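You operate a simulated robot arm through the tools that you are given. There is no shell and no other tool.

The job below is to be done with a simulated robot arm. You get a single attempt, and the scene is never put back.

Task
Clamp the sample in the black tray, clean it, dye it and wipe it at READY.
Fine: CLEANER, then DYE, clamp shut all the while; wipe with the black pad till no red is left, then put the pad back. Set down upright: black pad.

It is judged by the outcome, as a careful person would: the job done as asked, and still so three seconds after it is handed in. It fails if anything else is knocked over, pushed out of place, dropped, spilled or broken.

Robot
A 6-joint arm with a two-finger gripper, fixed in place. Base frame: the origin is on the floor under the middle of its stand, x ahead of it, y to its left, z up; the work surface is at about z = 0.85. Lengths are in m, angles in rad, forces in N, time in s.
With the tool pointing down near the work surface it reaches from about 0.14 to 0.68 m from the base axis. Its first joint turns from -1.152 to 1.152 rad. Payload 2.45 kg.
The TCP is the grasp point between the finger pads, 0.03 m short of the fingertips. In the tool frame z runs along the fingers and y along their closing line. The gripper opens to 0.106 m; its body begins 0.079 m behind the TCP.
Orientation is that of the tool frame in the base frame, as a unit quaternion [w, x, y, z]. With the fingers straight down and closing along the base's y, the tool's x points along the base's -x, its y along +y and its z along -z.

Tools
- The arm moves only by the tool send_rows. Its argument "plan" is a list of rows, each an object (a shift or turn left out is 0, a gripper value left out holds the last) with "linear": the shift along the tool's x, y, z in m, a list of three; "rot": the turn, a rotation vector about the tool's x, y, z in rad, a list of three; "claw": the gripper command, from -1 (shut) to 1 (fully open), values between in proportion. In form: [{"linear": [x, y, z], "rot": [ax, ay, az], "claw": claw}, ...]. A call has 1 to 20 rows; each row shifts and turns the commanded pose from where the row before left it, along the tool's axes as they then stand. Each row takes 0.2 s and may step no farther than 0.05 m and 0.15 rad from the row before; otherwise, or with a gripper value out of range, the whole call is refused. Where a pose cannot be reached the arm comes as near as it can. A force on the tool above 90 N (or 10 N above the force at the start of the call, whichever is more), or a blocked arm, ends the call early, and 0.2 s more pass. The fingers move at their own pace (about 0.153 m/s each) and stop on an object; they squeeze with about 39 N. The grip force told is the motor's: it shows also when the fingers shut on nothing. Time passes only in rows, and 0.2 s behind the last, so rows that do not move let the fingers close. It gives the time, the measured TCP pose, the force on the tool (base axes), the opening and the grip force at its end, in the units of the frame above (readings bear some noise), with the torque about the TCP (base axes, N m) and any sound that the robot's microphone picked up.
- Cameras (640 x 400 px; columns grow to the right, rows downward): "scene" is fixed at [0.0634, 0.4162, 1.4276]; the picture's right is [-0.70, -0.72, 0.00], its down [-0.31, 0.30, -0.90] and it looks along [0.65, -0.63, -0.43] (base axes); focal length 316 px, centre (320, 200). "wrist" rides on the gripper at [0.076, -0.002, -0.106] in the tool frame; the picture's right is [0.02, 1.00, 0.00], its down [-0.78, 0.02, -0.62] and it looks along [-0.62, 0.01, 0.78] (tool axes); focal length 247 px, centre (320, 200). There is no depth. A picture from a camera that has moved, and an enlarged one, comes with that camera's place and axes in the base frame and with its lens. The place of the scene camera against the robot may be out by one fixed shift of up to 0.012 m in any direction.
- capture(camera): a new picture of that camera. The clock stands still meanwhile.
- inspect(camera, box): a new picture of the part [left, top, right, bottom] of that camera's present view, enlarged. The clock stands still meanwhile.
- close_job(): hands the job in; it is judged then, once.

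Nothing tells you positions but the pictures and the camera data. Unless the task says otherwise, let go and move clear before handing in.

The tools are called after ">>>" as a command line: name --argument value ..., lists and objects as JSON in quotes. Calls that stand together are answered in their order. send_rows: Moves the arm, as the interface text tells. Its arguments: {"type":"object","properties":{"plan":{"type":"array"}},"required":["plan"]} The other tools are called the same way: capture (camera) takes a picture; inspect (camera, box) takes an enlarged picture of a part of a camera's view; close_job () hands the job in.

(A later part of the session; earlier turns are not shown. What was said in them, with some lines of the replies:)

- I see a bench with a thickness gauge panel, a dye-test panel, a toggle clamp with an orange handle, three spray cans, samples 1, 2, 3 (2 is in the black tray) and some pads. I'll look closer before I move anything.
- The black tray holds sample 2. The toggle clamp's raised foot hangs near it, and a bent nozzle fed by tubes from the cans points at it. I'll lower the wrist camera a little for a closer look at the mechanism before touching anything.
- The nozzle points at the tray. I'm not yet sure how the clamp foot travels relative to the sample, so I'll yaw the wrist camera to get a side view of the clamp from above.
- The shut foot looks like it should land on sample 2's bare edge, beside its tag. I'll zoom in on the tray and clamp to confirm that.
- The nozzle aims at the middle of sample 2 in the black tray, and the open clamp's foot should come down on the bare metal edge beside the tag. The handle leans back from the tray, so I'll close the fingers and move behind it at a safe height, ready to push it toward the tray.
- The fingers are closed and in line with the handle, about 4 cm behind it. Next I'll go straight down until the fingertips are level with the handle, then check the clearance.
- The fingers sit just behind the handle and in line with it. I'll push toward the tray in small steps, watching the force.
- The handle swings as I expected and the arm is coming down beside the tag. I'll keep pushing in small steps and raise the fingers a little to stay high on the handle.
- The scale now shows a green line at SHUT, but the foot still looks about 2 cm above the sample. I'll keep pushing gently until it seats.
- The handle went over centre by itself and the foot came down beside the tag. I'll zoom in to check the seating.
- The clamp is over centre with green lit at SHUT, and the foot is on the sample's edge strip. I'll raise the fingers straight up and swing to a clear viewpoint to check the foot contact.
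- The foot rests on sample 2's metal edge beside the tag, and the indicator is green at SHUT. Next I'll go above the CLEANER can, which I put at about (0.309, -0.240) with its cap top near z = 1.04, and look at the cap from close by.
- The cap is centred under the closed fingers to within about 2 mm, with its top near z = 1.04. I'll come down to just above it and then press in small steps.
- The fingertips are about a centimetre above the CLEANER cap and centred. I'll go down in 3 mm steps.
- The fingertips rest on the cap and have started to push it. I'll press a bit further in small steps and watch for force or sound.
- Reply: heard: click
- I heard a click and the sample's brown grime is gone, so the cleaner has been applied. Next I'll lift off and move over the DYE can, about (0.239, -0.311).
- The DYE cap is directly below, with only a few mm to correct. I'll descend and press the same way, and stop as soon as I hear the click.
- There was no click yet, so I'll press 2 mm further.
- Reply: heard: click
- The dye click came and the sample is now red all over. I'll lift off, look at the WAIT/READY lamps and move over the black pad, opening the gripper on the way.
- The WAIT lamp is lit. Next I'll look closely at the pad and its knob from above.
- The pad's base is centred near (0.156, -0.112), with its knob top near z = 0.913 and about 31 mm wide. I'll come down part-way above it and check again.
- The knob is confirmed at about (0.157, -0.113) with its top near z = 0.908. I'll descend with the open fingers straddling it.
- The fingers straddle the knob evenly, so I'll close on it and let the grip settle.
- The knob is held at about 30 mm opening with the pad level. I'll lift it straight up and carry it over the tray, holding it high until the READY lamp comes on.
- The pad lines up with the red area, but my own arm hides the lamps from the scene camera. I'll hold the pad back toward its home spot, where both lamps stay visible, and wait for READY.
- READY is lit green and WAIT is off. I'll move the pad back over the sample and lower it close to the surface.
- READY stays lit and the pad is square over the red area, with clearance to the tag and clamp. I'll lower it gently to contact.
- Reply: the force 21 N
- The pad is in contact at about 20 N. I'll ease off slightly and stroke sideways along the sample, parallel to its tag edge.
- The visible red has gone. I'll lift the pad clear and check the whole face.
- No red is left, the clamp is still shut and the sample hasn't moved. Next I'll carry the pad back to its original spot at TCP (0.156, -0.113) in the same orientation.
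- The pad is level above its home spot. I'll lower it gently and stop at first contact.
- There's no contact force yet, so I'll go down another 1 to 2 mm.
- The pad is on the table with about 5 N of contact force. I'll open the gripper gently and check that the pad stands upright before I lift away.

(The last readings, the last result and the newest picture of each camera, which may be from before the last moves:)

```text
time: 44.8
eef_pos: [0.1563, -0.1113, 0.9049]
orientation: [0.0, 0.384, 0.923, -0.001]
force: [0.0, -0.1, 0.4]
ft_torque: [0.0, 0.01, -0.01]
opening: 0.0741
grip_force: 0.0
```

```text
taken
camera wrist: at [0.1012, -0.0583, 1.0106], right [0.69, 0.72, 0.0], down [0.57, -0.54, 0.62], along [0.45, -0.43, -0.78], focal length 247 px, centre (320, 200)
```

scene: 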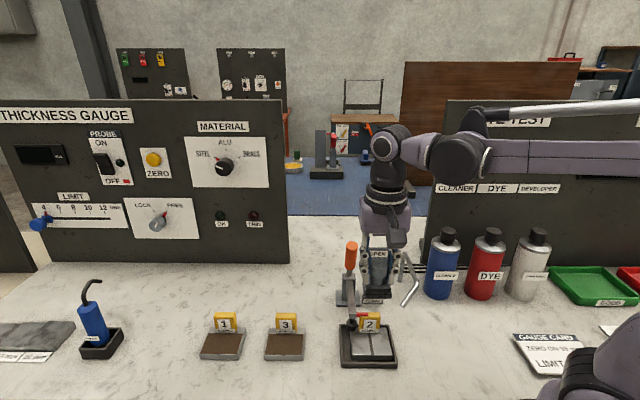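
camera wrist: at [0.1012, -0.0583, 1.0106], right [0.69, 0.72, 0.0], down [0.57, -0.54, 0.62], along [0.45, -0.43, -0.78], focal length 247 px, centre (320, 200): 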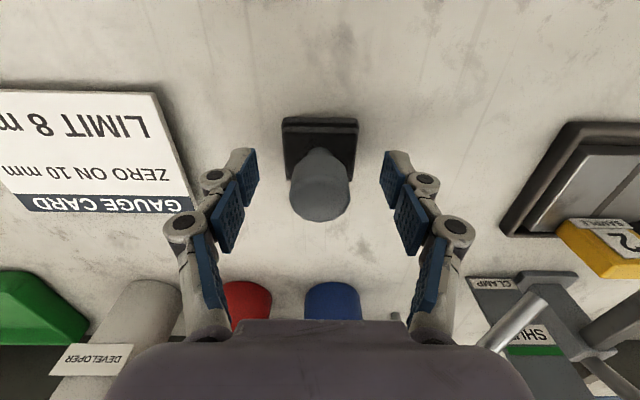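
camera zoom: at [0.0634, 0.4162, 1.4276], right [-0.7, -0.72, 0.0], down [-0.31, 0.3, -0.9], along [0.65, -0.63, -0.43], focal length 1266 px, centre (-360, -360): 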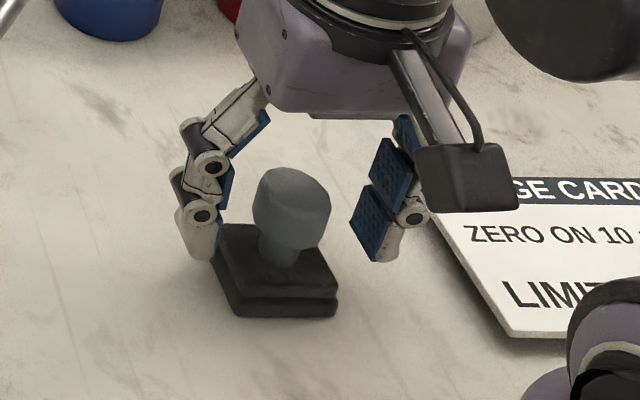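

The pad stands upright within about 2 mm of where it was. I'll rise straight up and look over the whole scene.

>>> send_rows --plan '[{"linear": [0, 0, -0.02]}, {"linear": [0, 0, -0.045]}, {"linear": [0, 0, -0.045]}, {"linear": [0, 0, -0.045]}, {"linear": [0, 0, -0.045]}, {"linear": [0, 0, -0.045]}, {}]'

>>> capture --camera "scene"

>>> inspect --camera "scene" --box '[320, 220, 520, 390]'

>>> capture --camera "wrist"

```text
time: 46.4
eef_pos: [0.1569, -0.1118, 1.1486]
orientation: [0.0, 0.383, 0.924, 0.001]
force: [0.2, -0.4, 1.3]
ft_torque: [-0.02, 0.05, -0.04]
opening: 0.0744
grip_force: 0.0
```

```text
taken
```

scene: 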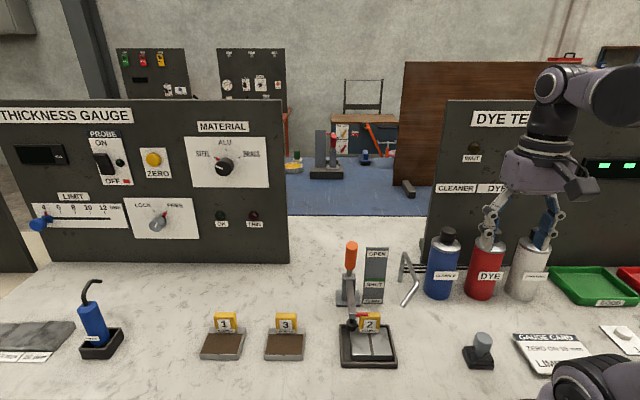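

```text
2.35 times, centred on (420, 305) of scene
camera zoom: at [0.0634, 0.4162, 1.4276], right [-0.7, -0.72, 0.0], down [-0.31, 0.3, -0.9], along [0.65, -0.63, -0.43], focal length 745 px, centre (85, -47)
```

zoom: 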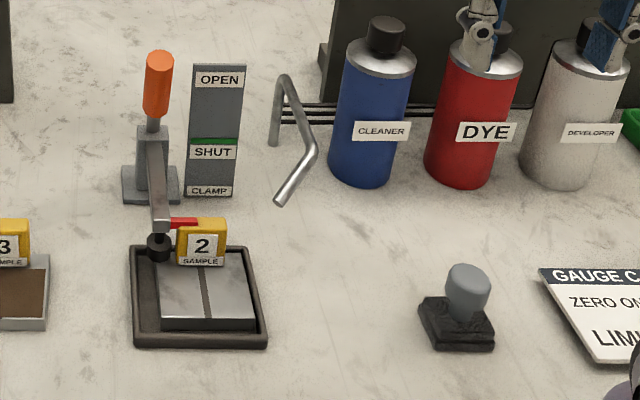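

```text
taken
camera wrist: at [0.1029, -0.0573, 1.2538], right [0.69, 0.72, 0.0], down [0.57, -0.54, 0.62], along [0.45, -0.43, -0.78], focal length 247 px, centre (320, 200)
```

wrist: 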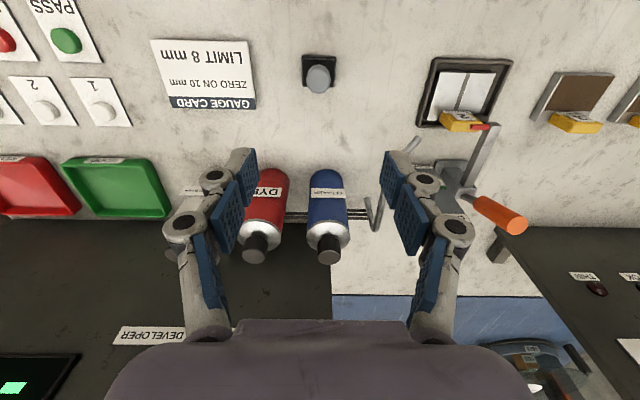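

Everything is in place. One last close look at the sample face before I hand the job in.

>>> inspect --camera "scene" --box '[345, 310, 405, 370]'

>>> inspect --camera "wrist" --box '[410, 40, 530, 150]'

```text
6.67 times, centred on (375, 340) of scene
camera zoom: at [0.0634, 0.4162, 1.4276], right [-0.7, -0.72, 0.0], down [-0.31, 0.3, -0.9], along [0.65, -0.63, -0.43], focal length 2110 px, centre (-47, -733)
```

zoom: 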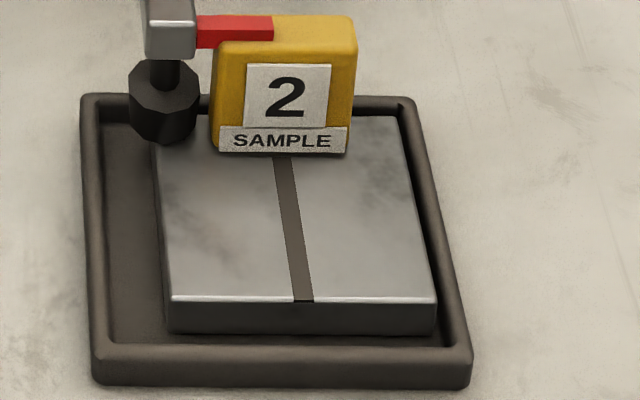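

```text
3.64 times, centred on (470, 95) of wrist
camera zoom: at [0.1029, -0.0573, 1.2538], right [0.69, 0.72, 0.0], down [0.57, -0.54, 0.62], along [0.45, -0.43, -0.78], focal length 898 px, centre (-226, 582)
```

zoom: 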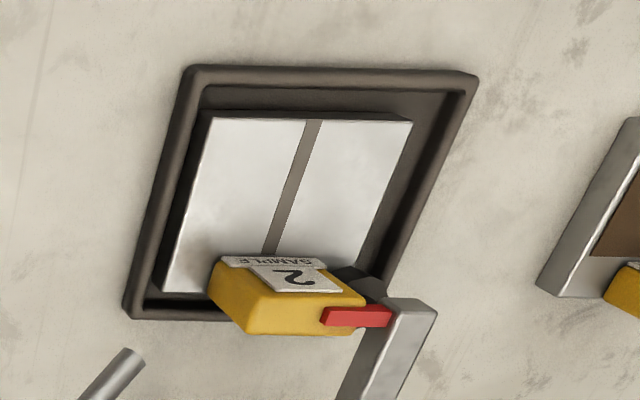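

The sample's face has no red left and the clamp is still shut on it. The black pad stands upright in its place, and the gripper is open and clear, so I'm handing the job in.

>>> close_job

```text
The job is handed in.
```

I finished the job on sample 2, the one in the black tray, and handed it in. I haven't been shown the judge's result.

- **Clamp:** it is shut, with the green SHUT line lit, and stayed shut throughout. The foot sits on the sample's metal edge beside the tag, close to the corner, because the sample lies a little off-centre in the tray. The sample did not shift.
- **Clean and dye:** I pressed CLEANER, then DYE, and each gave a click. The brown grime came off after the first, and the face turned fully red after the second.
- **Wipe:** I waited for the READY lamp, then wiped with the black pad. Close-ups from both cameras show no red left.
- **Pad:** it is back upright, within about 2 mm of where it started.

Nothing else was moved or knocked over in the final pictures, and the gripper is open and clear.
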